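You operate a simulated robot arm through the tools that you are given. There is no shell and no other tool. Be economical: measure what you need, move in short steps, check, and stop when the job is done.

You are at the controls of a simulated two-armed robot. One attempt, no reset.

JOB
Fetch the blue plate and set it on the steel table. Pick up the long blue-banded bolt with one hand, pass it to the other hand and put it on the low shelf of the cream rack. Take the yellow spanner from the grey table and put it on top of the cream block. Take the yellow-banded bar from the grey table and put it on the left half of the high shelf of the grey rack. Put the yellow ring with a red rim from the grey table on the middle of the side shelf. Stack the small carton that says "Rings" from the grey table on top of the small carton labelled "Pins". Take the green-banded holder from the far end of the grey table and put it on the top of the compressor. Do these in any order. Set down upright: long blue-banded bolt.

The check looks at the end state, three seconds after you hand in, the way a careful person would. Anything else that was tipped, shoved, dropped, spilled or broken makes it a failure.

ROBOT AND FRAMES
Two 7-joint arms with two-finger parallel grippers on one trunk, on a base that drives. Base frame: it is fixed to the floor where the robot stands at the start and does not move with it; the origin is under the middle of the robot, x ahead of it, y to its left, z up; the surface under the hand at the start is at about z = 0.75. Readings come in m, degrees, newtons and seconds.
The left shoulder is at the start at [0.05, 0.187, 1.085], the right one opposite. With the tool pointing down near the work surface each hand reaches from about 0.1 to 0.66 m from the robot's upright axis, wherever it stands, measured 20 degrees to its own side. Places, roughly: blue plate (8x6x2 cm) [0.7, 0.1, 0.8]; cream block (20x17x13 cm) [0.9, 0.8, 0.8]; green-banded holder (7x7x5 cm) [0.5, -0.4, 0.8]; left half of the high shelf of the grey rack [-2.6, -0.9, 1.3]; long blue-banded bolt (5x4x11 cm) [1, 0.1, 0.8]; low shelf of the cream rack [-2.6, 1, 0.5]; middle of the side shelf (32x12 cm) [-1.92, -1.46, 0.8]; small carton [0.75, -0.25, 0.75]; steel table [-0.9, 2, 0.9]; top of the compressor [4.4, 2.2, 0.4]; yellow ring with a red rim (6x6x2 cm) [1, 0.9, 0.8]; yellow spanner (20x5x2 cm) [0.9, 0.3, 0.8]; yellow-banded bar (4x2x2 cm) [0.9, 0.6, 0.8]. Payload 3.43 kg a hand.
The TCP of each hand is the grasp point between the finger pads, 0.03 m short of the fingertips. In the tool frame z runs along the fingers and y along their closing line. Largest opening 0.094 m; finger width 0.028, thickness 0.01; the body of the gripper, 0.05 by 0.096 m, starts 0.055 m behind the TCP.
Orientation is told as [roll, pitch, yaw] about the base's x, y, z axes, in that order, counted from this pose: with the fingers straight down and closing along the base's y, the tool's x points along the base's -x, its y along +y and its z along -z.

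CONTROLS
- The arms move only by the tool play_rows. It takes "left_plan", "right_plan" or both (then of equal length, played together; a hand with none holds still); each is one flat list of numbers, 6 for each row, row after row: the shift along the base's x, y, z in units of 20 mm (1.0 is 20 mm), then the turn, a rotation vector about the base's x, y, z in units of 6 degrees (1.0 is 6 degrees). In form: [x, y, z, rx, ry, rz, x, y, z, rx, ry, rz, ...]. A call has 1 to 12 rows; each row shifts and turns the commanded pose from where the row before left it. "left_hand" and "right_hand" are, for a hand that has rows, the opening, from 0 (shut) to 1 (fully open), set as the call begins (left out, the last holds). A call with a number of a shift or a turn outside -1 to 1 is refused whole. Each row takes 0.2 s and may step no farther than 0.05 m and 8.6 degrees from the row before; otherwise, or with a gripper value out of range, the whole call is refused. Where a pose cannot be reached the arm comes as near as it can. A force on the tool above 40 N (or 10 N above the force at the start of the call, whichever is more), or a blocked arm, ends the call early, and 0.2 s more pass. The fingers move at their own pace (about 0.153 m/s each) and stop on an object; they squeeze with about 21 N. The grip force told is the motor's: it shows also when the fingers shut on nothing. Time passes only in rows, and 0.2 s behind the last, so rows that do not move let the fingers close. It gives the time, the measured TCP pose, the force on the tool (base axes), the opening and the grip force at its end, in the units of the frame above (readings bear some noise), with the torque about the TCP (base axes, N m) and any sound that the robot's microphone picked up, and new pictures: "pictures" is both (left out), scene, wrist or none (wrist: the cameras of the hands that moved).
- Cameras (640 x 400 px; columns grow to the right, rows downward): "scene" is now at [0.1477, -0.006, 1.2493]; the picture's right is [-0.05, -1.00, 0.00], its down [-0.56, 0.03, -0.83] and it looks along [0.83, -0.04, -0.56] (base axes); focal length 215 px, centre (320, 200). "left" rides on the left gripper at [0.076, -0.014, -0.102] in its tool frame; the picture's right is [0.18, 0.98, 0.00], its down [-0.75, 0.14, -0.64] and it looks along [-0.63, 0.12, 0.77] (tool axes); focal length 243 px, centre (320, 200). "right" rides on the right gripper at [0.076, 0.014, -0.102] in its tool frame; the picture's right is [-0.18, 0.98, 0.00], its down [-0.75, -0.14, -0.64] and it looks along [-0.63, -0.12, 0.77] (tool axes); focal length 243 px, centre (320, 200).
- lift_body(by): slides the trunk up (or, below 0, down) by that many m; the arms and the scene camera ride with it, the base frame stays. It gives what a move gives, with no picture.
- base_move(legs): drives the robot by 1 to 6 legs, each [ahead, left, turn to the left] in m, m and degrees, along the robot's own axes; the way and the turn of a leg run together, so that a leg with both is an arc; at most 1.5 m and 180 degrees a leg. The arms and the cameras ride along, it lands a little off, and it stops where it bumps. It gives what a move gives, and a new picture of the scene camera.
- head_to(pan, tilt): turns the head with the scene camera to pan (to the left, within 80 degrees either way) and tilt (down, from -29 to 69), counted from straight ahead of the robot. It gives what a move gives, and a new picture of the scene camera.
- point_at(camera, pixels): there is no depth. For up to 12 entries [column, row, z] of the newest picture of that camera ("zoom" is the newest enlarged one), the place [x, y] in the base frame at which the ray of that pixel passes the height z, good to about 0.002 m. No time passes.
- close_up(camera, box): a new picture of the part [left, top, right, bottom] of that camera's present view, enlarged. No time passes.
- close_job(): hands the job in; it is judged then, once.

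Keep the steps short. Do not move on a guess: measure, check each grasp and each placing, and mend mistakes. In all there are 145 turns and 260 pictures (those below and enlarged ones count). Leave the grippers open and the arms clear of the work at the hand-in unless told otherwise, and finish with a single line.

The tools are called as name(argument=value, ...) on one line, values as JSON. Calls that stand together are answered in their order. play_rows: Moves the arms, as the interface text tells. Its arguments: {"type":"object","properties":{"left_plan":{"type":"array"},"left_hand":{"type":"number"},"right_plan":{"type":"array"},"right_hand":{"type":"number"},"pictures":{"type":"string","enum":["both","scene","wrist","none"]}},"required":[]} The other tools are called the same way: lift_body (by) slides the trunk up or down; base_move (legs) drives the base; head_to (pan, tilt) turns the head that bears the scene camera; point_at (camera, pixels) gives the place at which the rays of pixels pass given heights; close_up (camera, box) takes an enlarged picture of a part of a camera's view; close_job () hands the job in.

At the start:

```text
clock: 0.0
left_tool_pos: [0.3849, 0.1219, 1.1333]
left_orientation: [0.1, 0.0, 0.2]
left_force: [0.1, 0.0, -0.4]
left_ft_torque: [-0.01, -0.01, 0.0]
left_grip_width: 0.0941
left_finger_force: 0.1
right_tool_pos: [0.352, -0.1964, 1.114]
right_orientation: [0.0, 0.1, 0.0]
right_force: [-0.1, -0.2, 0.0]
right_ft_torque: [-0.04, 0.02, -0.02]
right_grip_width: 0.0941
right_finger_force: 0.1
trunk travel left (down, up): [-0.3, 0.132]
robot x, y, heading: [0.003, -0.0003, -0.1]
head pan, tilt: [-2.8, 34.2]
```

scene: 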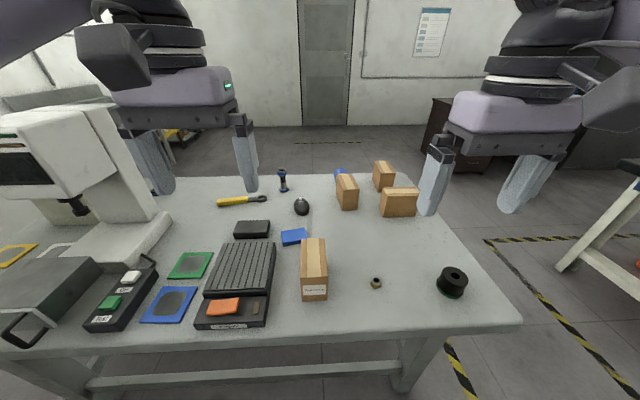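
right: 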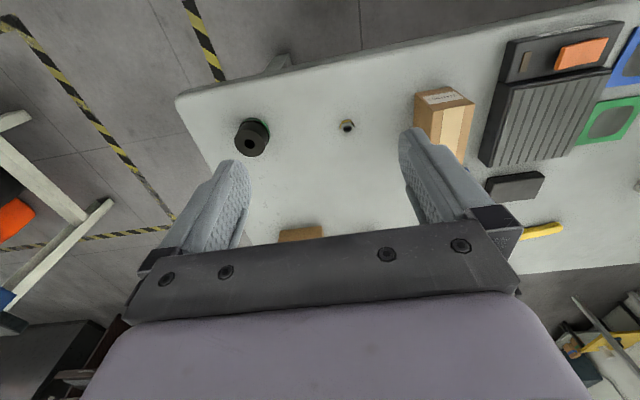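
left: 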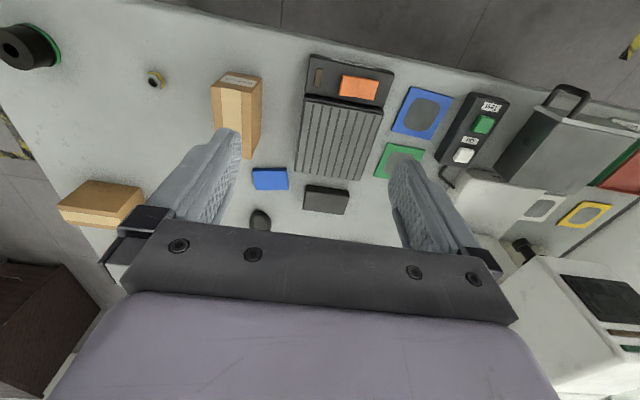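

I see the grey table with the cartons, plate, bolt, spanner and holder. I'll enlarge the parts that matter first.

close_up(camera="scene", box=[200, 150, 480, 325])

head_to(pan=45, tilt=30)

```text
2.29 times, centred on (340, 238) of scene
```

zoom: 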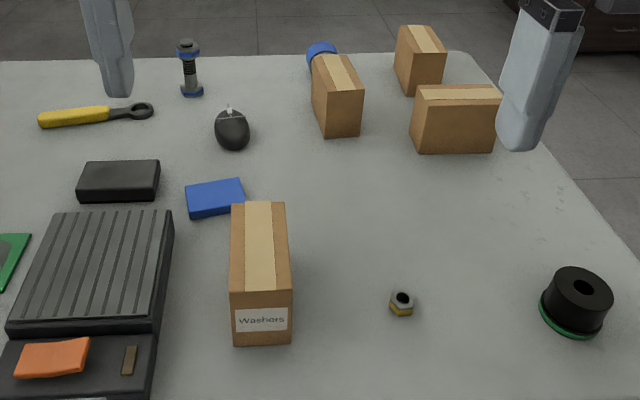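

```text
clock: 1.2
left_tool_pos: [0.3848, 0.122, 1.1334]
left_orientation: [0.0, 0.1, 0.1]
left_force: [-0.4, -0.3, 0.9]
left_ft_torque: [0.01, 0.04, 0.01]
left_grip_width: 0.0938
left_finger_force: 0.1
right_tool_pos: [0.3522, -0.1967, 1.1138]
right_orientation: [0.0, 0.0, 0.0]
right_force: [-0.4, 0.1, 0.1]
right_ft_torque: [-0.02, -0.01, 0.03]
right_grip_width: 0.094
right_finger_force: 0.0
trunk travel left (down, up): [-0.3, 0.132]
robot x, y, heading: [0.0022, 0.0008, -0.0]
head pan, tilt: [45.0, 30.0]
```

scene: 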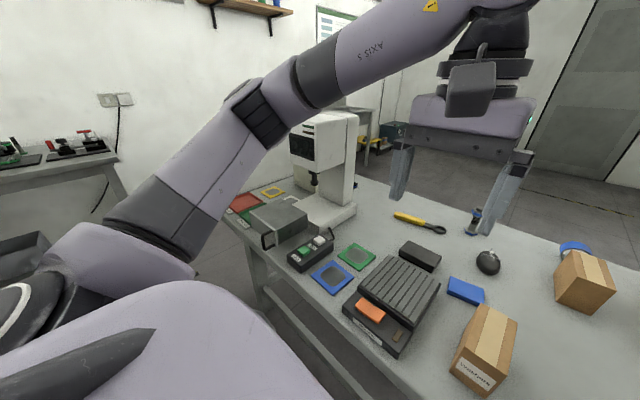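

I'll measure the table edges and objects in this view and look for the rest of the room.

point_at(camera="scene", pixels=[[222, 215, 0.75], [262, 282, 0.75], [345, 180, 0.75], [330, 276, 0.75], [466, 290, 0.77], [420, 223, 0.76], [472, 232, 0.75], [570, 245, 0.77], [330, 205, 0.75], [440, 400, 0.75]])

head_to(pan=78, tilt=15)

head_to(pan=-60, tilt=25)

```text
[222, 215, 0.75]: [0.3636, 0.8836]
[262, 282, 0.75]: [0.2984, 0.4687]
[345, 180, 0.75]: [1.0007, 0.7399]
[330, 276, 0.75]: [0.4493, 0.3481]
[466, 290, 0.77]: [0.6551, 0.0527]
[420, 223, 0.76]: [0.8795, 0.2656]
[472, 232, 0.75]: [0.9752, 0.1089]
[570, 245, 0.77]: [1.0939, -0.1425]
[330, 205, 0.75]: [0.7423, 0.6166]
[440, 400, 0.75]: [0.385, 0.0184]
```

```text
clock: 2.1
left_tool_pos: [0.3856, 0.1215, 1.133]
left_orientation: [0.1, -0.1, 0.0]
left_force: [0.9, 0.1, 0.0]
left_ft_torque: [-0.04, 0.02, -0.02]
left_grip_width: 0.094
left_finger_force: 0.0
right_tool_pos: [0.3523, -0.1972, 1.1137]
right_orientation: [0.1, -0.1, 0.0]
right_force: [0.0, 0.6, 0.7]
right_ft_torque: [0.0, 0.0, -0.02]
right_grip_width: 0.094
right_finger_force: 0.1
trunk travel left (down, up): [-0.3, 0.132]
robot x, y, heading: [-0.0008, -0.0015, 0.3]
head pan, tilt: [78.0, 15.0]
```

scene: 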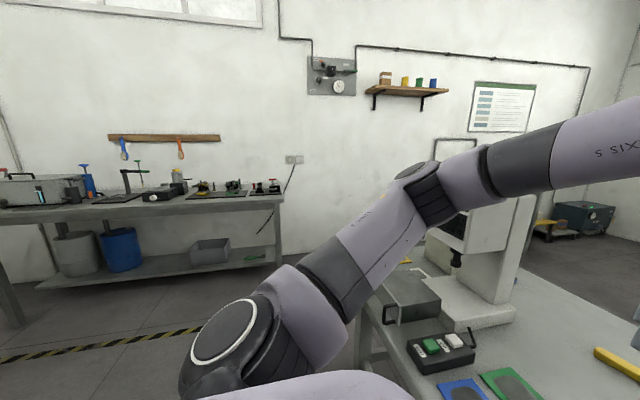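

```text
clock: 4.3
left_tool_pos: [0.3859, 0.1208, 1.1328]
left_orientation: [0.0, -0.1, 0.1]
left_force: [0.3, 0.0, 0.5]
left_ft_torque: [-0.01, 0.01, 0.02]
left_grip_width: 0.094
left_finger_force: 0.1
right_tool_pos: [0.3522, -0.1975, 1.113]
right_orientation: [0.0, -0.1, 0.0]
right_force: [-0.3, -0.4, 1.0]
right_ft_torque: [-0.01, 0.01, 0.01]
right_grip_width: 0.0939
right_finger_force: 0.1
trunk travel left (down, up): [-0.3, 0.132]
robot x, y, heading: [0.0003, -0.0047, 0.1]
head pan, tilt: [-60.0, 25.0]
```

scene: 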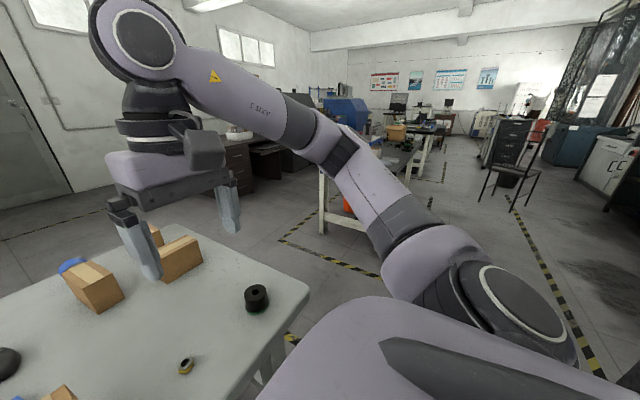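

Next I drive a touch closer (6 cm) for the plate and the holder, then look at them.

base_move(legs=[[0.06, 0, 0]])

head_to(pan=-15, tilt=45)

```text
clock: 5.3
left_tool_pos: [0.4457, 0.1217, 1.1324]
left_orientation: [0.0, 0.1, 0.0]
left_force: [-0.2, 0.1, 0.9]
left_ft_torque: [0.01, 0.03, -0.01]
left_grip_width: 0.0941
left_finger_force: 0.1
right_tool_pos: [0.4139, -0.1952, 1.1131]
right_orientation: [0.1, 0.0, 0.0]
right_force: [0.9, -0.6, 0.7]
right_ft_torque: [0.0, 0.02, -0.02]
right_grip_width: 0.0939
right_finger_force: 0.1
trunk travel left (down, up): [-0.3, 0.132]
robot x, y, heading: [0.0603, -0.0016, 0.1]
head pan, tilt: [-60.0, 25.0]
```

scene: 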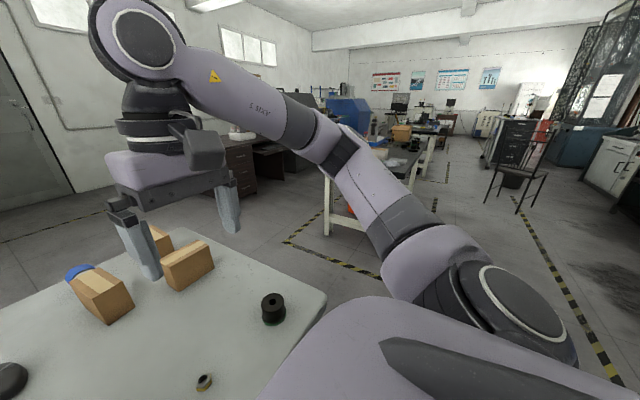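

```text
clock: 6.4
left_tool_pos: [0.4439, 0.1219, 1.1334]
left_orientation: [0.0, 0.0, 0.1]
left_force: [-0.1, 0.6, 0.2]
left_ft_torque: [-0.04, 0.01, -0.02]
left_grip_width: 0.0938
left_finger_force: 0.1
right_tool_pos: [0.4123, -0.1961, 1.1127]
right_orientation: [0.0, -0.1, -0.1]
right_force: [0.5, 0.8, 0.0]
right_ft_torque: [-0.02, 0.0, 0.01]
right_grip_width: 0.0941
right_finger_force: 0.2
trunk travel left (down, up): [-0.3, 0.132]
robot x, y, heading: [0.0626, 0.0053, 0.1]
head pan, tilt: [-15.0, 45.0]
```

scene: 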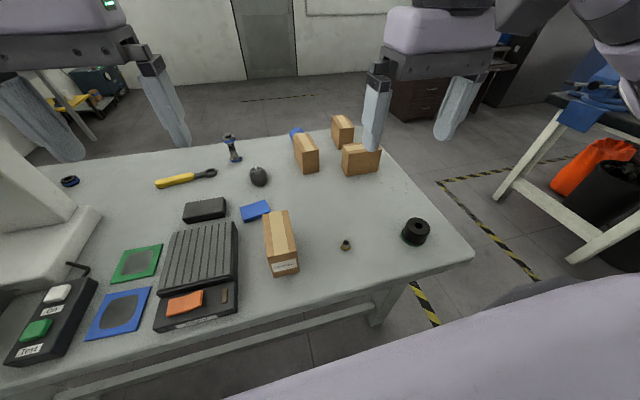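

Enlarging plate and holder for exact pixels.

close_up(camera="scene", box=[230, 180, 310, 230])

close_up(camera="scene", box=[376, 207, 456, 257])

```text
8.00 times, centred on (270, 205) of scene
```

zoom: 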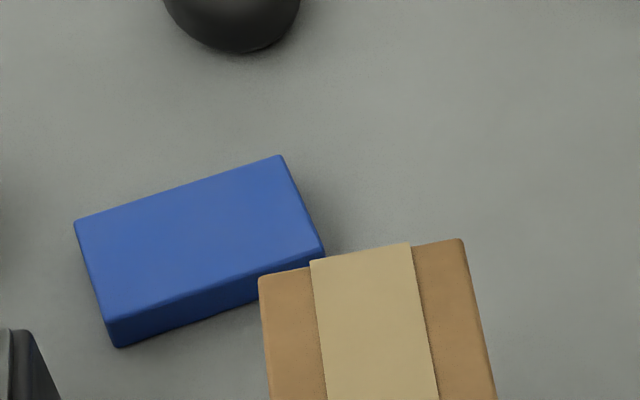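

```text
8.00 times, centred on (416, 232) of scene
```

zoom: 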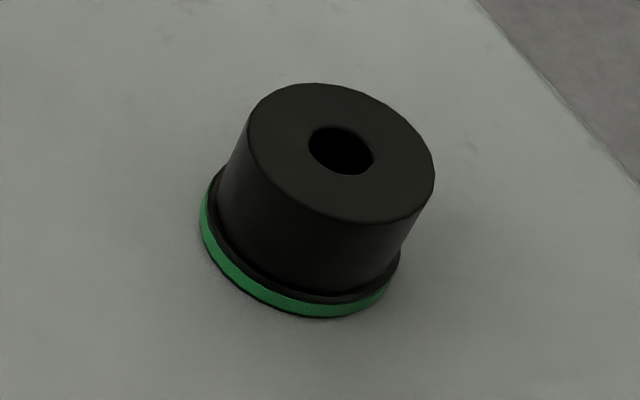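

I'll get the places of these pixels: plate top corners and holder hole.

point_at(camera="scene", pixels=[[239.4, 207.6, 0.77], [265.1, 199.5, 0.77], [270.4, 211, 0.77], [243.5, 220, 0.77], [243.5, 222.8, 0.75], [418.6, 226, 0.8], [406.8, 222, 0.8], [430.3, 230, 0.8], [401, 236, 0.752], [426, 242, 0.752]])

```text
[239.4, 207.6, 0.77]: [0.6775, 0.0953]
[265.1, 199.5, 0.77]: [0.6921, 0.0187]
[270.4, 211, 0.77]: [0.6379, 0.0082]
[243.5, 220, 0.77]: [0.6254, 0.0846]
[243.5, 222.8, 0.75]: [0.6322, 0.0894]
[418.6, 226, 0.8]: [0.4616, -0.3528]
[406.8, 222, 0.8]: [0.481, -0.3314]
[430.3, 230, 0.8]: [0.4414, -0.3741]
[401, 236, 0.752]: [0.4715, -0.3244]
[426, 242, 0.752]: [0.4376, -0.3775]
```

The plate centre is about (0.658, 0.052), with its short side 11.5° off x. The holder centre is about (0.461, -0.353). I'll move both hands above them at z about 0.91, turning the left hand -72°.

play_rows(left_plan=[0.89, -0.24, -0.9, 0, 0, -1, 0.89, -0.24, -0.9, 0, 0, -1, 0.89, -0.24, -0.9, 0, 0, -1, 0.89, -0.24, -0.9, 0, 0, -1, 0.89, -0.24, -0.9, 0, 0, -1, 0.89, -0.24, -0.9, 0, 0, -1, 0.89, -0.24, -0.9, 0, 0, -1, 0.89, -0.24, -0.9, 0, 0, -1, 0.89, -0.24, -0.9, 0, 0, -1, 0.89, -0.24, -0.9, 0, 0, -1, 0.89, -0.24, -0.9, 0, 0, -1, 0.89, -0.24, -0.9, 0, 0, -1], right_plan=[0.204, -0.654, -0.89, 0, 0, 0, 0.204, -0.654, -0.89, 0, 0, 0, 0.204, -0.654, -0.89, 0, 0, 0, 0.204, -0.654, -0.89, 0, 0, 0, 0.204, -0.654, -0.89, 0, 0, 0, 0.204, -0.654, -0.89, 0, 0, 0, 0.204, -0.654, -0.89, 0, 0, 0, 0.204, -0.654, -0.89, 0, 0, 0, 0.204, -0.654, -0.89, 0, 0, 0, 0.204, -0.654, -0.89, 0, 0, 0, 0.204, -0.654, -0.89, 0, 0, 0, 0.204, -0.654, -0.89, 0, 0, 0], left_hand=1, right_hand=1, pictures="wrist")

```text
clock: 9.0
left_tool_pos: [0.5837, 0.0863, 0.9951]
left_orientation: [-0.1, -0.1, -45.9]
left_force: [0.6, 0.1, 0.7]
left_ft_torque: [0.0, -0.01, 0.01]
left_grip_width: 0.0941
left_finger_force: 0.0
left hand out of reach, approached as far as the arm can: row 8, 9, 10, 11, 12
right_tool_pos: [0.4597, -0.3548, 0.8996]
right_orientation: [0.1, -0.1, 0.2]
right_force: [-0.4, 1.0, -0.2]
right_ft_torque: [-0.02, -0.01, -0.01]
right_grip_width: 0.094
right_finger_force: 0.1
trunk travel left (down, up): [-0.3, 0.132]
robot x, y, heading: [0.0604, -0.0014, -0.0]
head pan, tilt: [-15.0, 45.0]
```

right: 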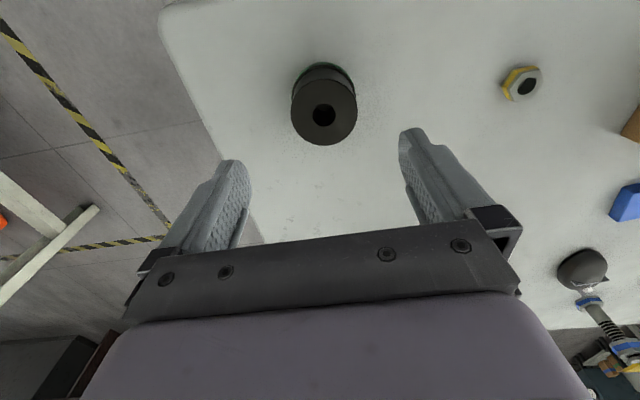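
left: 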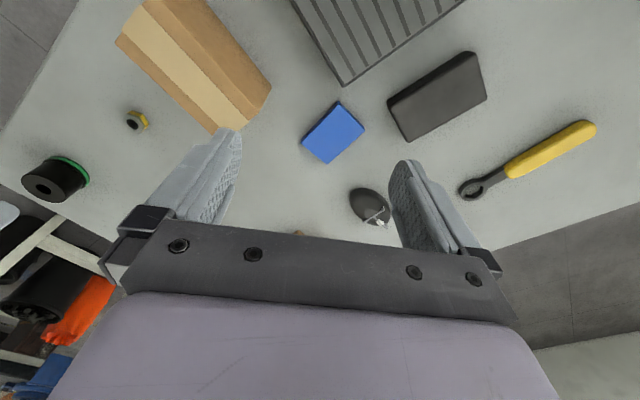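

The holder is well in view of the right hand. The left arm ran out of reach with that turn, so I'll grip the plate along its 8 cm length instead, at yaw about +11°. I'll turn back and read the result. The right hand goes down to z 0.79.

play_rows(left_plan=[0, 0, 0, 0, 0, 0.95, 0, 0, 0, 0, 0, 0.95, 0, 0, 0, 0, 0, 0.95, 0, 0, 0, 0, 0, 0.95, 0, 0, 0, 0, 0, 0.95, 0, 0, 0, 0, 0, 0.95, 0, 0, 0, 0, 0, 0.95, 0, 0, 0, 0, 0, 0.95, 0, 0, 0, 0, 0, 0.95, 0, 0, 0, 0, 0, 0.95], right_plan=[0, 0, -0.5, 0, 0, 0, 0, 0, -0.6, 0, 0, 0, 0, 0, -0.6, 0, 0, 0, 0, 0, -0.6, 0, 0, 0, 0, 0, -0.6, 0, 0, 0, 0, 0, -0.6, 0, 0, 0, 0, 0, -0.6, 0, 0, 0, 0, 0, -0.6, 0, 0, 0, 0, 0, -0.5, 0, 0, 0, 0, 0, -0.3, 0, 0, 0], pictures="both")

```text
clock: 11.2
left_tool_pos: [0.5834, 0.0854, 0.9956]
left_orientation: [0.0, 0.0, 11.4]
left_force: [0.3, 0.0, -0.1]
left_ft_torque: [0.03, 0.0, 0.02]
left_grip_width: 0.094
left_finger_force: 0.0
right_tool_pos: [0.4608, -0.3542, 0.7895]
right_orientation: [0.0, 0.1, 0.0]
right_force: [0.4, 0.5, 0.4]
right_ft_torque: [0.0, -0.03, -0.02]
right_grip_width: 0.0942
right_finger_force: 0.1
trunk travel left (down, up): [-0.3, 0.132]
robot x, y, heading: [0.0601, 0.0001, -0.0]
head pan, tilt: [-15.0, 45.0]
```

scene: 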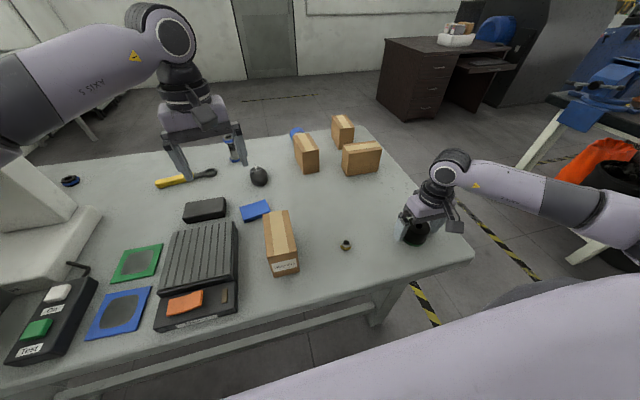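
right: 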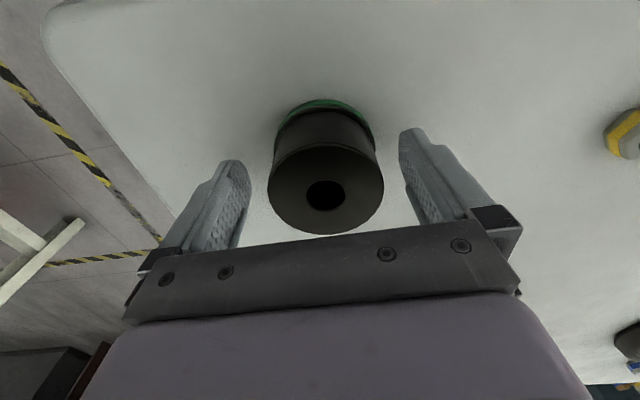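
left: 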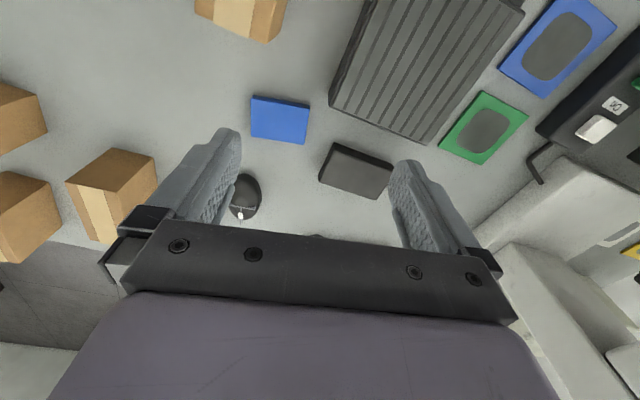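

The right hand straddles the holder, with its hole at (326, 193), so I'll close it. The left hand goes above the plate at z 0.84.

play_rows(left_plan=[0.47, -0.21, -0.97, 0, 0, 0, 0.47, -0.21, -0.97, 0, 0, 0, 0.47, -0.21, -0.97, 0, 0, 0, 0.47, -0.21, -0.97, 0, 0, 0, 0.47, -0.21, -0.97, 0, 0, 0, 0.47, -0.21, -0.97, 0, 0, 0, 0.47, -0.21, -0.97, 0, 0, 0, 0.47, -0.21, -0.97, 0, 0, 0], right_plan=[0, 0, 0, 0, 0, 0, 0, 0, 0, 0, 0, 0, 0, 0, 0, 0, 0, 0, 0, 0, 0, 0, 0, 0, 0, 0, 0, 0, 0, 0, 0, 0, 0, 0, 0, 0, 0, 0, 0, 0, 0, 0, 0, 0, 0, 0, 0, 0], right_hand=0, pictures="both")

```text
clock: 13.0
left_tool_pos: [0.6564, 0.0499, 0.8412]
left_orientation: [0.0, 0.0, 11.0]
left_force: [-0.5, -0.2, -0.2]
left_ft_torque: [-0.03, -0.01, 0.0]
left_grip_width: 0.0937
left_finger_force: 0.1
right_tool_pos: [0.4617, -0.354, 0.7898]
right_orientation: [0.0, 0.0, 0.0]
right_force: [-0.4, 0.7, 0.1]
right_ft_torque: [0.23, -0.02, 0.02]
right_grip_width: 0.0602
right_finger_force: 21.0
trunk travel left (down, up): [-0.3, 0.132]
robot x, y, heading: [0.0587, 0.002, 0.0]
head pan, tilt: [-15.0, 45.0]
```

scene: 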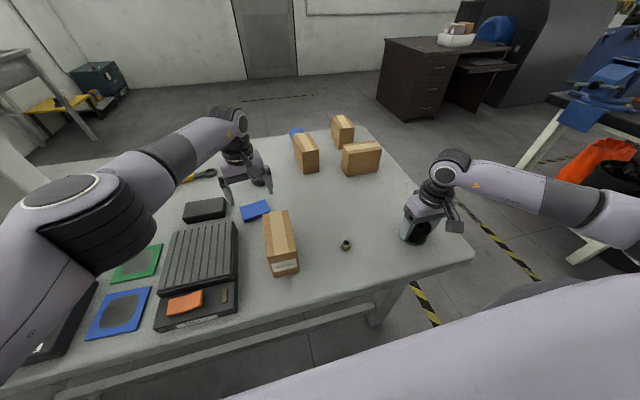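
right: 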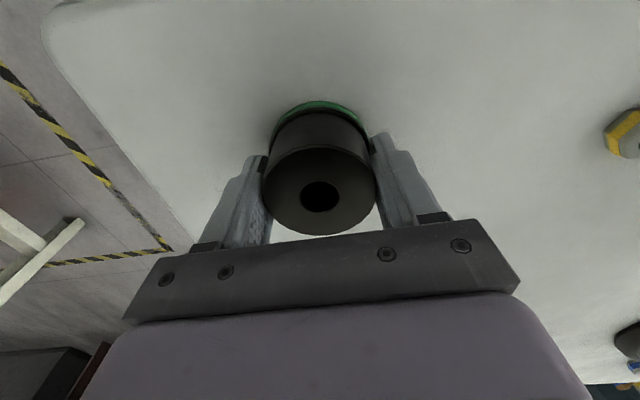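
left: 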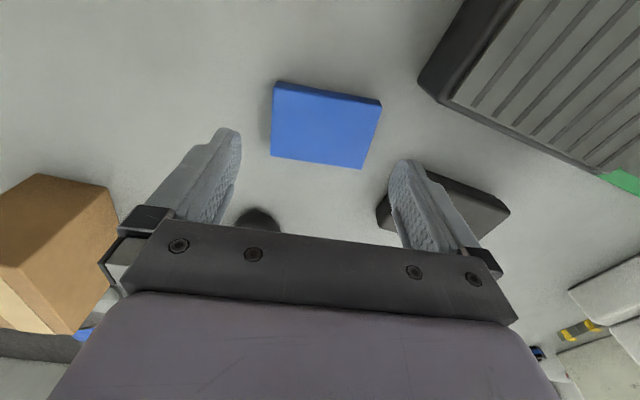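

Holder gripped at 60 mm. I check the plate corners and the black box's near corner from the left wrist view.

point_at(camera="left", pixels=[[276, 83, 0.77], [381, 100, 0.77], [363, 168, 0.75], [271, 156, 0.75], [378, 208, 0.75], [378, 208, 0.78], [426, 172, 0.78], [252, 208, 0.77]])

play_rows(right_plan=[0, 0, 0.8, 0, 0, 0, 0, 0, 0.9, 0, 0, 0, 0, 0, 0.9, 0, 0, 0, 0, 0, 0.9, 0, 0, 0, 0, 0, 0.9, 0, 0, 0, 0, 0, 0.9, 0, 0, 0], pictures="wrist")

```text
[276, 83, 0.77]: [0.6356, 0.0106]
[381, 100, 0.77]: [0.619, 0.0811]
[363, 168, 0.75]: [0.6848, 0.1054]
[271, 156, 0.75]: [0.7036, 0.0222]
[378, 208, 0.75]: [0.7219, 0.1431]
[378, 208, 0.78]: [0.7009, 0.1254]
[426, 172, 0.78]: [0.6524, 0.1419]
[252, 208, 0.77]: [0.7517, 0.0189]
```

```text
clock: 14.4
left_tool_pos: [0.6575, 0.0517, 0.8413]
left_orientation: [0.0, 0.0, 11.0]
left_force: [-0.8, -0.2, -0.6]
left_ft_torque: [-0.01, 0.01, 0.01]
left_grip_width: 0.0941
left_finger_force: 0.1
right_tool_pos: [0.4621, -0.355, 0.8947]
right_orientation: [0.0, 0.0, 0.1]
right_force: [-0.6, 0.3, -8.0]
right_ft_torque: [-0.02, 0.0, -0.01]
right_grip_width: 0.0604
right_finger_force: 20.6
trunk travel left (down, up): [-0.3, 0.132]
robot x, y, heading: [0.0569, 0.0028, -0.2]
head pan, tilt: [-15.0, 45.0]
```

right: 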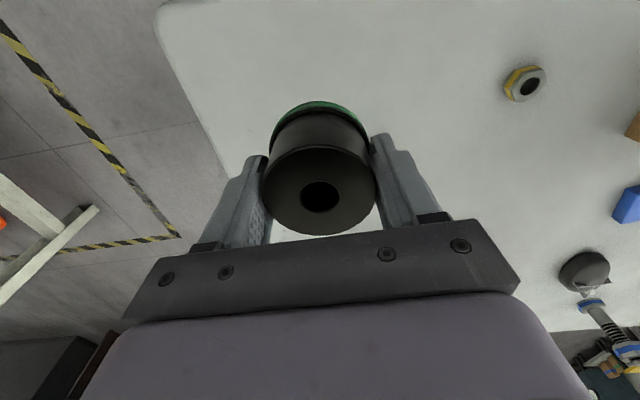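

The holder hangs firmly in the right hand. The plate is centred under the left hand and the black box is clear, so I'll lower to z 0.784 and close.

play_rows(left_plan=[0, 0, -0.72, 0, 0, 0, 0, 0, -0.72, 0, 0, 0, 0, 0, -0.72, 0, 0, 0, 0, 0, -0.7, 0, 0, 0, 0, 0, 0, 0, 0, 0], pictures="wrist")

play_rows(left_plan=[0, 0, 0, 0, 0, 0, 0, 0, 0, 0, 0, 0, 0, 0, 0, 0, 0, 0], left_hand=0, pictures="wrist")

```text
clock: 15.6
left_tool_pos: [0.6506, 0.0544, 0.7831]
left_orientation: [0.0, 0.0, 11.2]
left_force: [0.2, 0.0, 0.2]
left_ft_torque: [0.0, 0.0, -0.01]
left_grip_width: 0.0942
left_finger_force: 0.0
left hand out of reach, approached as far as the arm can: row 3
right_tool_pos: [0.4623, -0.3531, 0.8943]
right_orientation: [0.1, 0.0, 0.2]
right_force: [0.4, 0.2, -8.2]
right_ft_torque: [-0.01, 0.01, 0.01]
right_grip_width: 0.0603
right_finger_force: 21.6
trunk travel left (down, up): [-0.3, 0.132]
robot x, y, heading: [0.0586, -0.0024, 0.1]
head pan, tilt: [-15.0, 45.0]
```

left: 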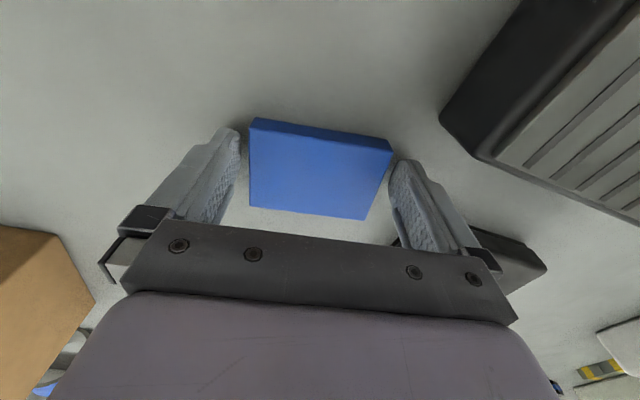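

```text
clock: 16.4
left_tool_pos: [0.6511, 0.0536, 0.782]
left_orientation: [0.1, 0.0, 11.2]
left_force: [-1.1, 0.9, 0.6]
left_ft_torque: [-0.09, -0.02, -0.07]
left_grip_width: 0.0797
left_finger_force: 21.3
right_tool_pos: [0.4613, -0.3544, 0.896]
right_orientation: [0.1, 0.0, 0.0]
right_force: [1.0, 0.7, -8.1]
right_ft_torque: [-0.02, -0.02, 0.0]
right_grip_width: 0.0602
right_finger_force: 21.0
trunk travel left (down, up): [-0.3, 0.132]
robot x, y, heading: [0.0585, -0.0026, 0.1]
head pan, tilt: [-15.0, 45.0]
```

left: 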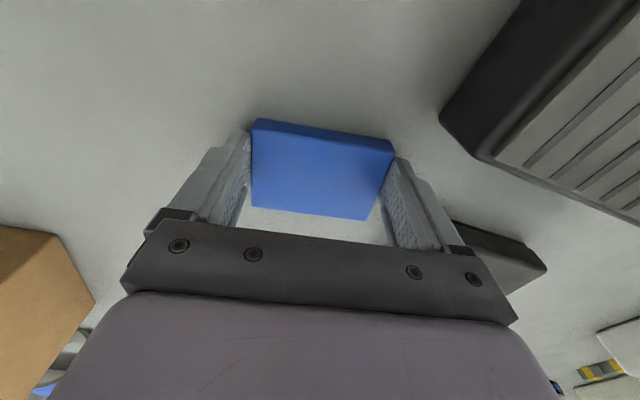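

Plate gripped at 79.7 mm. Lifting it and pulling both arms in for travel.

play_rows(left_plan=[0, 0, 1, 0, 0, 0, 0, 0, 1, 0, 0, 0, 0, 0, 1, 0, 0, 0, 0, 0, 1, 0, 0, 0, -0.8, 0.1, 1, 0, 0, 0, -1, 0.3, 1, 0, 0, 0, -1, 0.5, 1, 0, 0, 0, -1, 0.5, 1, 0, 0, 0, -1, 0.5, 1, 0, 0, 0, -1, 0.5, 1, 0, 0, 0, -1, 0.5, 1, 0, 0, 0, -1, 0.5, 1, 0, 0, 0], right_plan=[0, 0, 0.8, 0, 0, 0, 0, 0, 0.8, 0, 0, 0, 0, 0, 0.8, 0, 0, 0, 0, 0, 0.8, 0, 0, 0, 0, 0, 0.8, 0, 0, 0, 0, 0.2, 0.8, 0, 0, 0, 0, 0.5, 0.8, 0, 0, 0, 0, 0.5, 0.8, 0, 0, 0, 0, 0.5, 0.8, 0, 0, 0, 0, 0.5, 0.5, 0, 0, 0, 0, 0.5, 0, 0, 0, 0, 0, 0.5, 0, 0, 0, 0], pictures="wrist")

head_to(pan=78, tilt=25)

```text
clock: 19.0
left_tool_pos: [0.4976, 0.1233, 1.0215]
left_orientation: [0.0, 0.0, 11.2]
left_force: [-0.2, -0.5, -2.7]
left_ft_torque: [-0.03, 0.02, 0.0]
left_grip_width: 0.0796
left_finger_force: 20.8
right_tool_pos: [0.4606, -0.2899, 1.0489]
right_orientation: [0.0, 0.0, 0.1]
right_force: [1.2, 0.2, -7.6]
right_ft_torque: [0.0, 0.0, -0.01]
right_grip_width: 0.0604
right_finger_force: 21.4
trunk travel left (down, up): [-0.3, 0.132]
robot x, y, heading: [0.0596, -0.0016, -0.2]
head pan, tilt: [-15.0, 45.0]
```

right: 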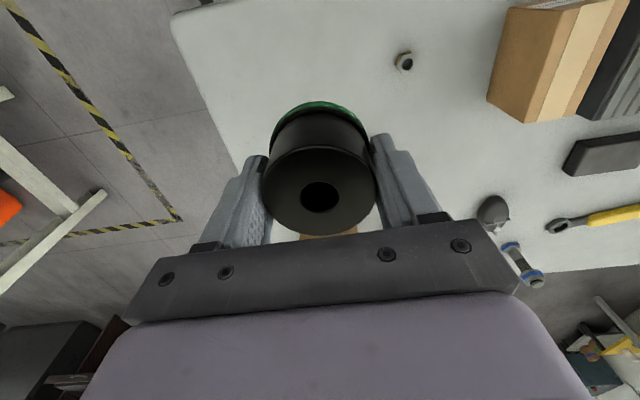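
left: 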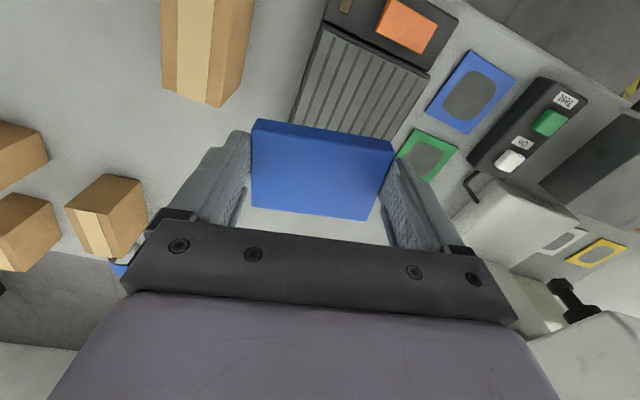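

```text
clock: 20.7
left_tool_pos: [0.4982, 0.1227, 1.0197]
left_orientation: [0.0, 0.0, 11.1]
left_force: [0.9, -0.1, -3.7]
left_ft_torque: [-0.01, 0.05, 0.0]
left_grip_width: 0.0798
left_finger_force: 21.1
right_tool_pos: [0.4627, -0.2882, 1.0499]
right_orientation: [0.2, 0.0, 0.0]
right_force: [-0.3, 0.5, -8.0]
right_ft_torque: [-0.01, -0.01, -0.03]
right_grip_width: 0.0603
right_finger_force: 21.3
trunk travel left (down, up): [-0.3, 0.132]
robot x, y, heading: [0.06, 0.0004, -0.2]
head pan, tilt: [78.0, 25.0]
```

scene: 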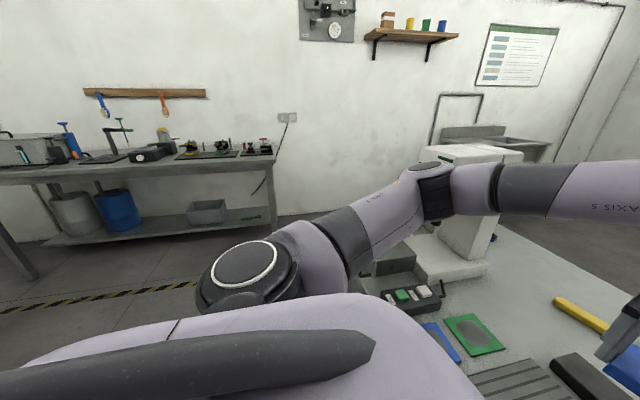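

I measure the steel table's front edge and then drive towards it.

point_at(camera="scene", pixels=[[278, 160, 0.88], [100, 170, 0.88], [0, 180, 0.88], [195, 283, 0.0], [30, 275, 0.0], [215, 222, 0.2]])

base_move(legs=[[-0.5, 0, 0], [0, 0, 90], [0.65, 0.46, 0]])

head_to(pan=0, tilt=30)

```text
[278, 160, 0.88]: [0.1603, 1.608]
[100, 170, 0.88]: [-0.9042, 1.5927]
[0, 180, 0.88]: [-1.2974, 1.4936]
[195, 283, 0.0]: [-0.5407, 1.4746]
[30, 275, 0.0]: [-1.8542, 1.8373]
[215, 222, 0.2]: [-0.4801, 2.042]
```

```text
clock: 23.1
left_tool_pos: [0.1254, 0.1231, 1.0128]
left_orientation: [0.1, 0.9, 11.0]
left_force: [0.6, -0.5, -3.8]
left_ft_torque: [0.0, 0.01, -0.03]
left_grip_width: 0.0796
left_finger_force: 20.9
right_tool_pos: [0.0871, -0.2895, 1.0419]
right_orientation: [-0.1, 1.0, -0.2]
right_force: [-0.9, -0.7, -7.7]
right_ft_torque: [0.01, 0.01, 0.0]
right_grip_width: 0.0603
right_finger_force: 21.0
trunk travel left (down, up): [-0.3, 0.132]
robot x, y, heading: [-0.323, -0.0001, -0.3]
head pan, tilt: [78.0, 25.0]
stopped in leg 1: the robot was blocked; the commanded pose is now the measured one
```

scene: 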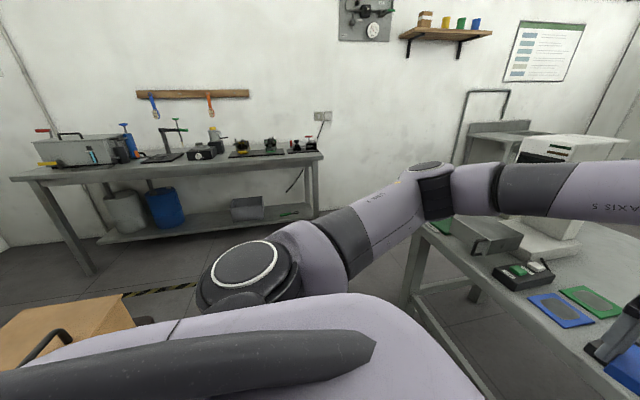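

```text
clock: 24.6
left_tool_pos: [0.1262, 0.1227, 1.0124]
left_orientation: [0.1, 1.0, 11.1]
left_force: [0.1, -0.1, -4.0]
left_ft_torque: [0.02, 0.05, 0.01]
left_grip_width: 0.0798
left_finger_force: 21.1
right_tool_pos: [0.0895, -0.2911, 1.0417]
right_orientation: [0.0, 1.1, -0.2]
right_force: [-0.2, 0.1, -8.1]
right_ft_torque: [0.0, -0.02, 0.01]
right_grip_width: 0.0606
right_finger_force: 21.2
trunk travel left (down, up): [-0.3, 0.132]
robot x, y, heading: [-0.3314, -0.0025, -0.3]
head pan, tilt: [0.0, 30.0]
```

scene: 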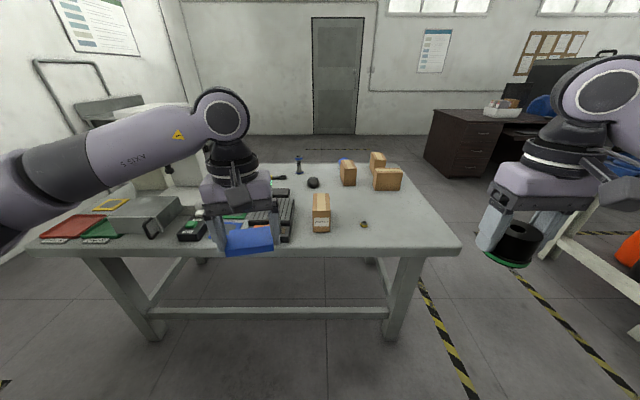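

I bumped something behind, a wooden box with a handle at left rear. I'll pull forward 12 cm, then pan to look at it.

base_move(legs=[[0.12, 0, 0]])

head_to(pan=80, tilt=45)

head_to(pan=-80, tilt=40)

```text
clock: 25.8
left_tool_pos: [0.2274, 0.1217, 1.0222]
left_orientation: [-0.1, -0.1, 11.0]
left_force: [0.6, -0.6, -5.2]
left_ft_torque: [0.01, 0.07, -0.01]
left_grip_width: 0.0796
left_finger_force: 20.8
right_tool_pos: [0.1895, -0.2901, 1.0489]
right_orientation: [0.1, -0.1, -0.2]
right_force: [0.3, -0.6, -8.2]
right_ft_torque: [0.0, -0.01, -0.02]
right_grip_width: 0.0603
right_finger_force: 21.7
trunk travel left (down, up): [-0.3, 0.132]
robot x, y, heading: [-0.2123, 0.0032, 0.0]
head pan, tilt: [0.0, 30.0]
```

scene: 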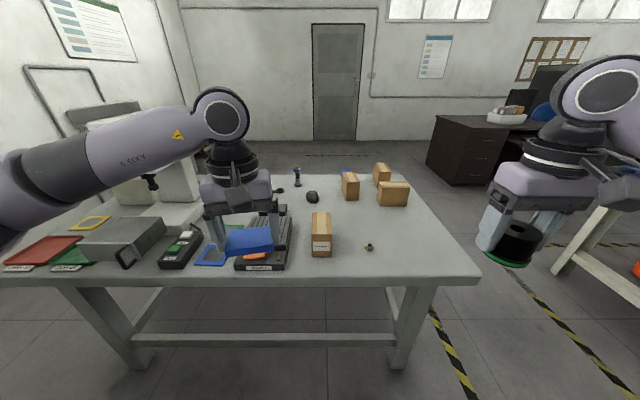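

```text
clock: 27.4
left_tool_pos: [0.2265, 0.122, 1.021]
left_orientation: [-0.1, 0.0, 11.0]
left_force: [0.0, 0.3, -2.9]
left_ft_torque: [0.0, 0.02, -0.01]
left_grip_width: 0.0797
left_finger_force: 21.0
right_tool_pos: [0.1911, -0.2902, 1.0503]
right_orientation: [0.1, 0.0, -0.1]
right_force: [-0.3, -0.7, -8.4]
right_ft_torque: [-0.02, -0.03, 0.0]
right_grip_width: 0.0604
right_finger_force: 21.1
trunk travel left (down, up): [-0.3, 0.132]
robot x, y, heading: [-0.2141, -0.0002, -0.3]
head pan, tilt: [80.0, 45.0]
```

scene: 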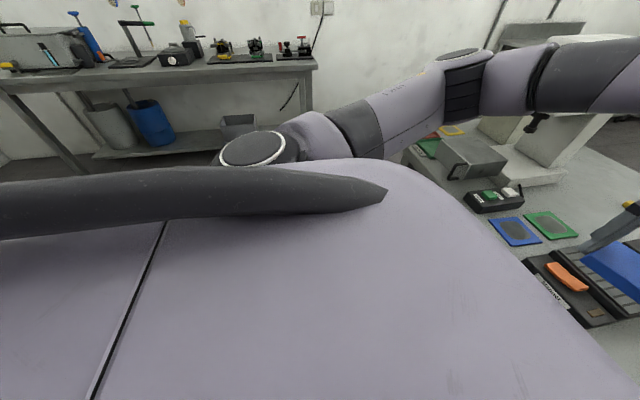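

```text
clock: 29.8
left_tool_pos: [0.227, 0.1231, 1.0215]
left_orientation: [-0.1, -0.2, 11.1]
left_force: [0.4, 0.2, -3.5]
left_ft_torque: [-0.04, 0.05, 0.02]
left_grip_width: 0.0798
left_finger_force: 21.1
right_tool_pos: [0.1899, -0.2901, 1.0505]
right_orientation: [0.1, 0.0, -0.1]
right_force: [-0.1, 0.4, -7.2]
right_ft_torque: [0.02, 0.01, 0.02]
right_grip_width: 0.0601
right_finger_force: 21.2
trunk travel left (down, up): [-0.3, 0.132]
robot x, y, heading: [-0.2146, 0.0021, 0.1]
head pan, tilt: [-80.0, 40.0]
```

scene: 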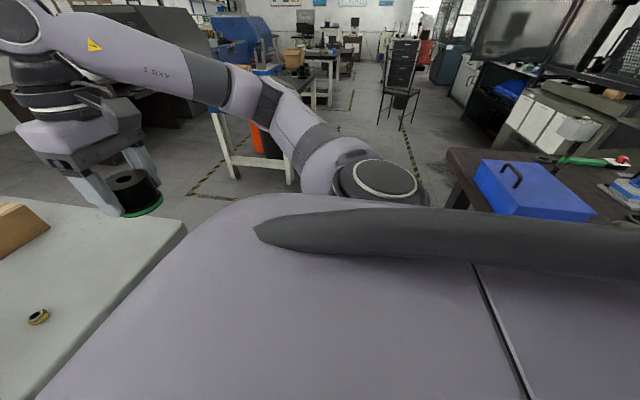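

I measure the bench behind: its corner at (447, 152), the blue box, and so on.

point_at(camera="scene", pixels=[[447, 152, 0.8], [462, 178, 0.8], [447, 152, 0.7], [480, 162, 0.85], [228, 140, 0.7], [290, 183, 0.0], [235, 177, 0.0], [402, 130, 0.0]])

base_move(legs=[[0.06, 0, 0], [0, 0, 45]])

head_to(pan=70, tilt=35)

```text
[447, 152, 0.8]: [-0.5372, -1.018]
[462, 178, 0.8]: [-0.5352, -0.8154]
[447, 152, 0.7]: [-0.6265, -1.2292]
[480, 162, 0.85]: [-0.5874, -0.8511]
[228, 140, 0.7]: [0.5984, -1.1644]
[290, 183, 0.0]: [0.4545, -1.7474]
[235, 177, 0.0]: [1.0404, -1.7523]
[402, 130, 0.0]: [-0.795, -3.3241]
```

```text
clock: 32.8
left_tool_pos: [0.0786, 0.3942, 1.0213]
left_orientation: [-0.1, -0.2, 55.2]
left_force: [0.2, 0.4, -3.0]
left_ft_torque: [0.01, 0.04, -0.01]
left_grip_width: 0.0797
left_finger_force: 21.2
right_tool_pos: [0.3379, 0.0701, 1.0499]
right_orientation: [0.1, -0.1, 43.8]
right_force: [-0.1, -1.1, -8.6]
right_ft_torque: [-0.02, 0.01, 0.02]
right_grip_width: 0.0602
right_finger_force: 20.6
trunk travel left (down, up): [-0.3, 0.132]
robot x, y, heading: [-0.1536, -0.0011, 44.0]
head pan, tilt: [-80.0, 40.0]
```

scene: 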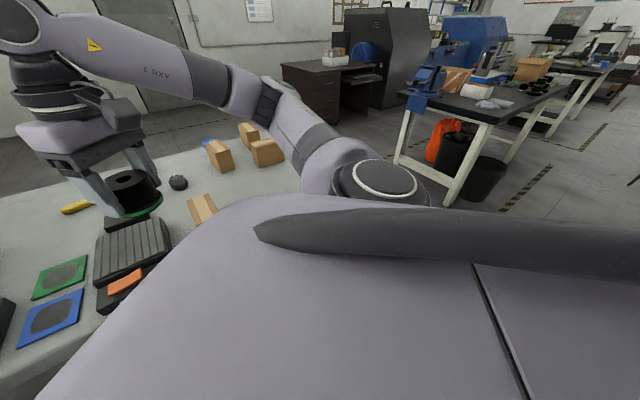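

```text
clock: 35.1
left_tool_pos: [0.0777, 0.3937, 1.0213]
left_orientation: [0.0, -0.1, 55.1]
left_force: [0.6, -0.5, -3.6]
left_ft_torque: [-0.05, 0.06, 0.04]
left_grip_width: 0.0795
left_finger_force: 21.6
right_tool_pos: [0.3371, 0.0704, 1.0492]
right_orientation: [0.1, -0.2, 43.8]
right_force: [0.8, 0.5, -8.3]
right_ft_torque: [0.03, -0.03, -0.03]
right_grip_width: 0.0606
right_finger_force: 20.9
trunk travel left (down, up): [-0.3, 0.132]
robot x, y, heading: [-0.1523, -0.0017, 43.9]
head pan, tilt: [70.0, 35.0]
```

scene: 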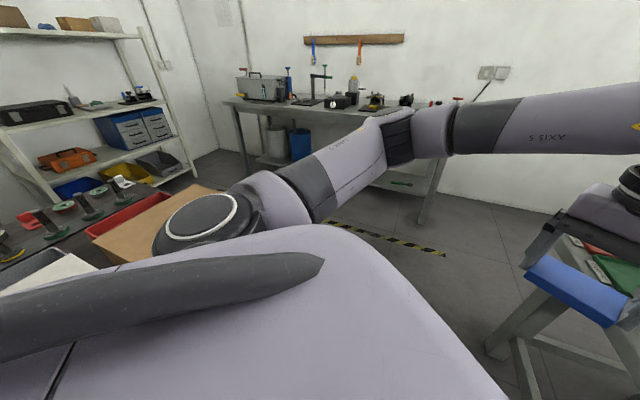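

I measure the bench's end near (215, 190) and the steel table edge.

point_at(camera="scene", pixels=[[220, 192, 0.8], [190, 184, 0.8], [130, 180, 0.8], [225, 103, 0.88], [440, 138, 0.88], [420, 224, 0.0], [245, 172, 0.0], [440, 254, 0.0], [345, 222, 0.0], [495, 355, 0.0]])

close_up(camera="scene", box=[200, 30, 470, 199])

close_up(camera="scene", box=[0, 0, 256, 300])

```text
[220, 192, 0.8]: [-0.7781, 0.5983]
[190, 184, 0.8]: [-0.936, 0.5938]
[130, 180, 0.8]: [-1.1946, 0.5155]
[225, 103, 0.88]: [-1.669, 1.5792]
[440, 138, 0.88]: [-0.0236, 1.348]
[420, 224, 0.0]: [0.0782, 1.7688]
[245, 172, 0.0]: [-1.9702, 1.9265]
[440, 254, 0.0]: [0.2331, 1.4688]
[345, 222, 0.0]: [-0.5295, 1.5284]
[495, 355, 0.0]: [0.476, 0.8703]
```

```text
2.37 times, centred on (335, 114) of scene
```

zoom: 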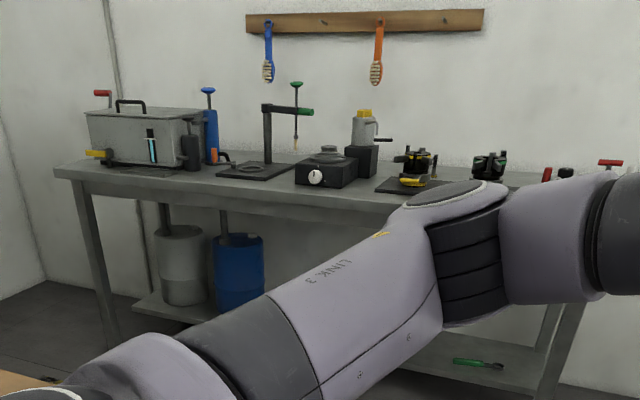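

```text
1.33 times, centred on (128, 150) of scene
```

zoom: 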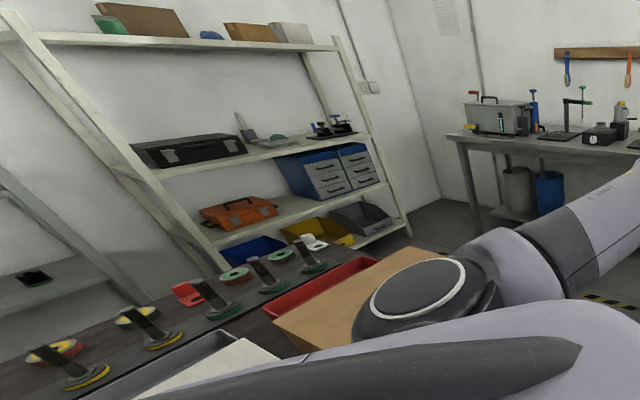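

The bench ends at y of about 0.6 and the steel table edge is at y of about 1.58. I drive through the gap, facing the steel table.

base_move(legs=[[0.03, 0, 0], [0, 0, 46], [1.12, 0, 0]])

head_to(pan=30, tilt=35)

```text
clock: 43.5
left_tool_pos: [-0.2703, 1.5934, 1.0207]
left_orientation: [-0.1, -0.1, 101.7]
left_force: [-0.1, 0.7, -4.1]
left_ft_torque: [-0.02, 0.0, 0.03]
left_grip_width: 0.0797
left_finger_force: 21.7
right_tool_pos: [0.1429, 1.5612, 1.0502]
right_orientation: [0.0, -0.1, 90.5]
right_force: [0.5, 0.0, -7.7]
right_ft_torque: [0.02, 0.0, 0.01]
right_grip_width: 0.0601
right_finger_force: 20.8
trunk travel left (down, up): [-0.3, 0.132]
robot x, y, heading: [-0.1444, 1.1511, 90.5]
head pan, tilt: [70.0, 35.0]
```

scene: 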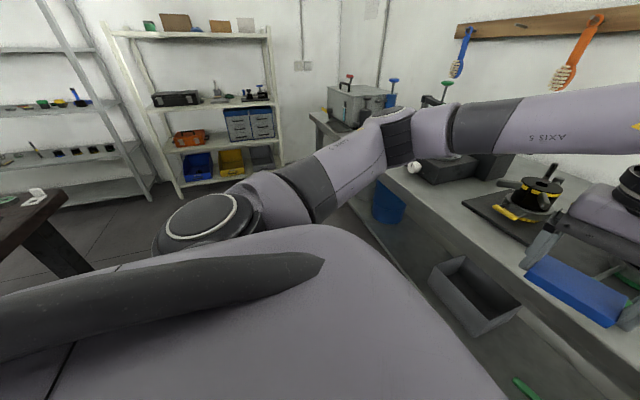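

```text
clock: 44.6
left_tool_pos: [-0.2699, 1.5919, 1.0228]
left_orientation: [-0.1, -0.1, 101.7]
left_force: [0.1, 0.5, -3.3]
left_ft_torque: [-0.04, 0.0, 0.02]
left_grip_width: 0.0801
left_finger_force: 21.3
right_tool_pos: [0.1431, 1.5604, 1.0503]
right_orientation: [0.1, -0.1, 90.4]
right_force: [0.6, -0.3, -8.1]
right_ft_torque: [0.02, -0.02, 0.03]
right_grip_width: 0.0601
right_finger_force: 20.7
trunk travel left (down, up): [-0.3, 0.132]
robot x, y, heading: [-0.1443, 1.1529, 90.6]
head pan, tilt: [30.0, 35.0]
```

scene: 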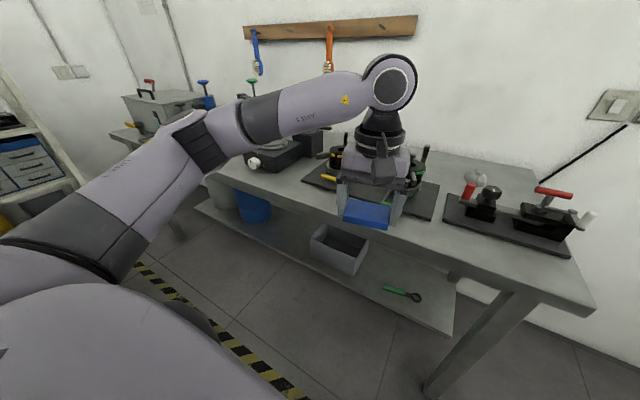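

The steel table is under the left hand. I measure the front edge and free area.

point_at(camera="scene", pixels=[[280, 205, 0.88], [450, 262, 0.88], [590, 305, 0.88], [304, 180, 0.88], [432, 220, 0.88], [440, 186, 0.88], [443, 222, 0.88], [455, 195, 0.88], [290, 168, 0.88], [570, 255, 0.88]])

close_up(camera="left", box=[0, 0, 640, 400])

```text
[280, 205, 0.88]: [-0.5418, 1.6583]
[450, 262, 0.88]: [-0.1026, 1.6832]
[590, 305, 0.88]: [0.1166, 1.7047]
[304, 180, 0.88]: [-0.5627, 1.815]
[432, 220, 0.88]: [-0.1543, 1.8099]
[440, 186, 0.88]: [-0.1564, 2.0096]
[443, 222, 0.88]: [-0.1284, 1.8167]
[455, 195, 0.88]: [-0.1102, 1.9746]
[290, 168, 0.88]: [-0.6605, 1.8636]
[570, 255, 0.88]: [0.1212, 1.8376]
```

```text
1.00 times, centred on (320, 200) of left (not enlarged: the box is as wide or as high as the picture)
```

zoom: 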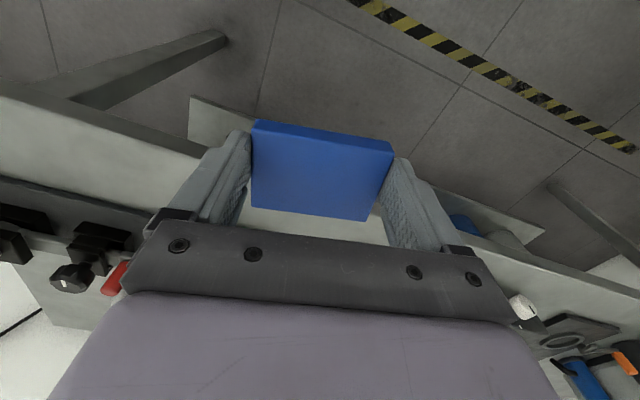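

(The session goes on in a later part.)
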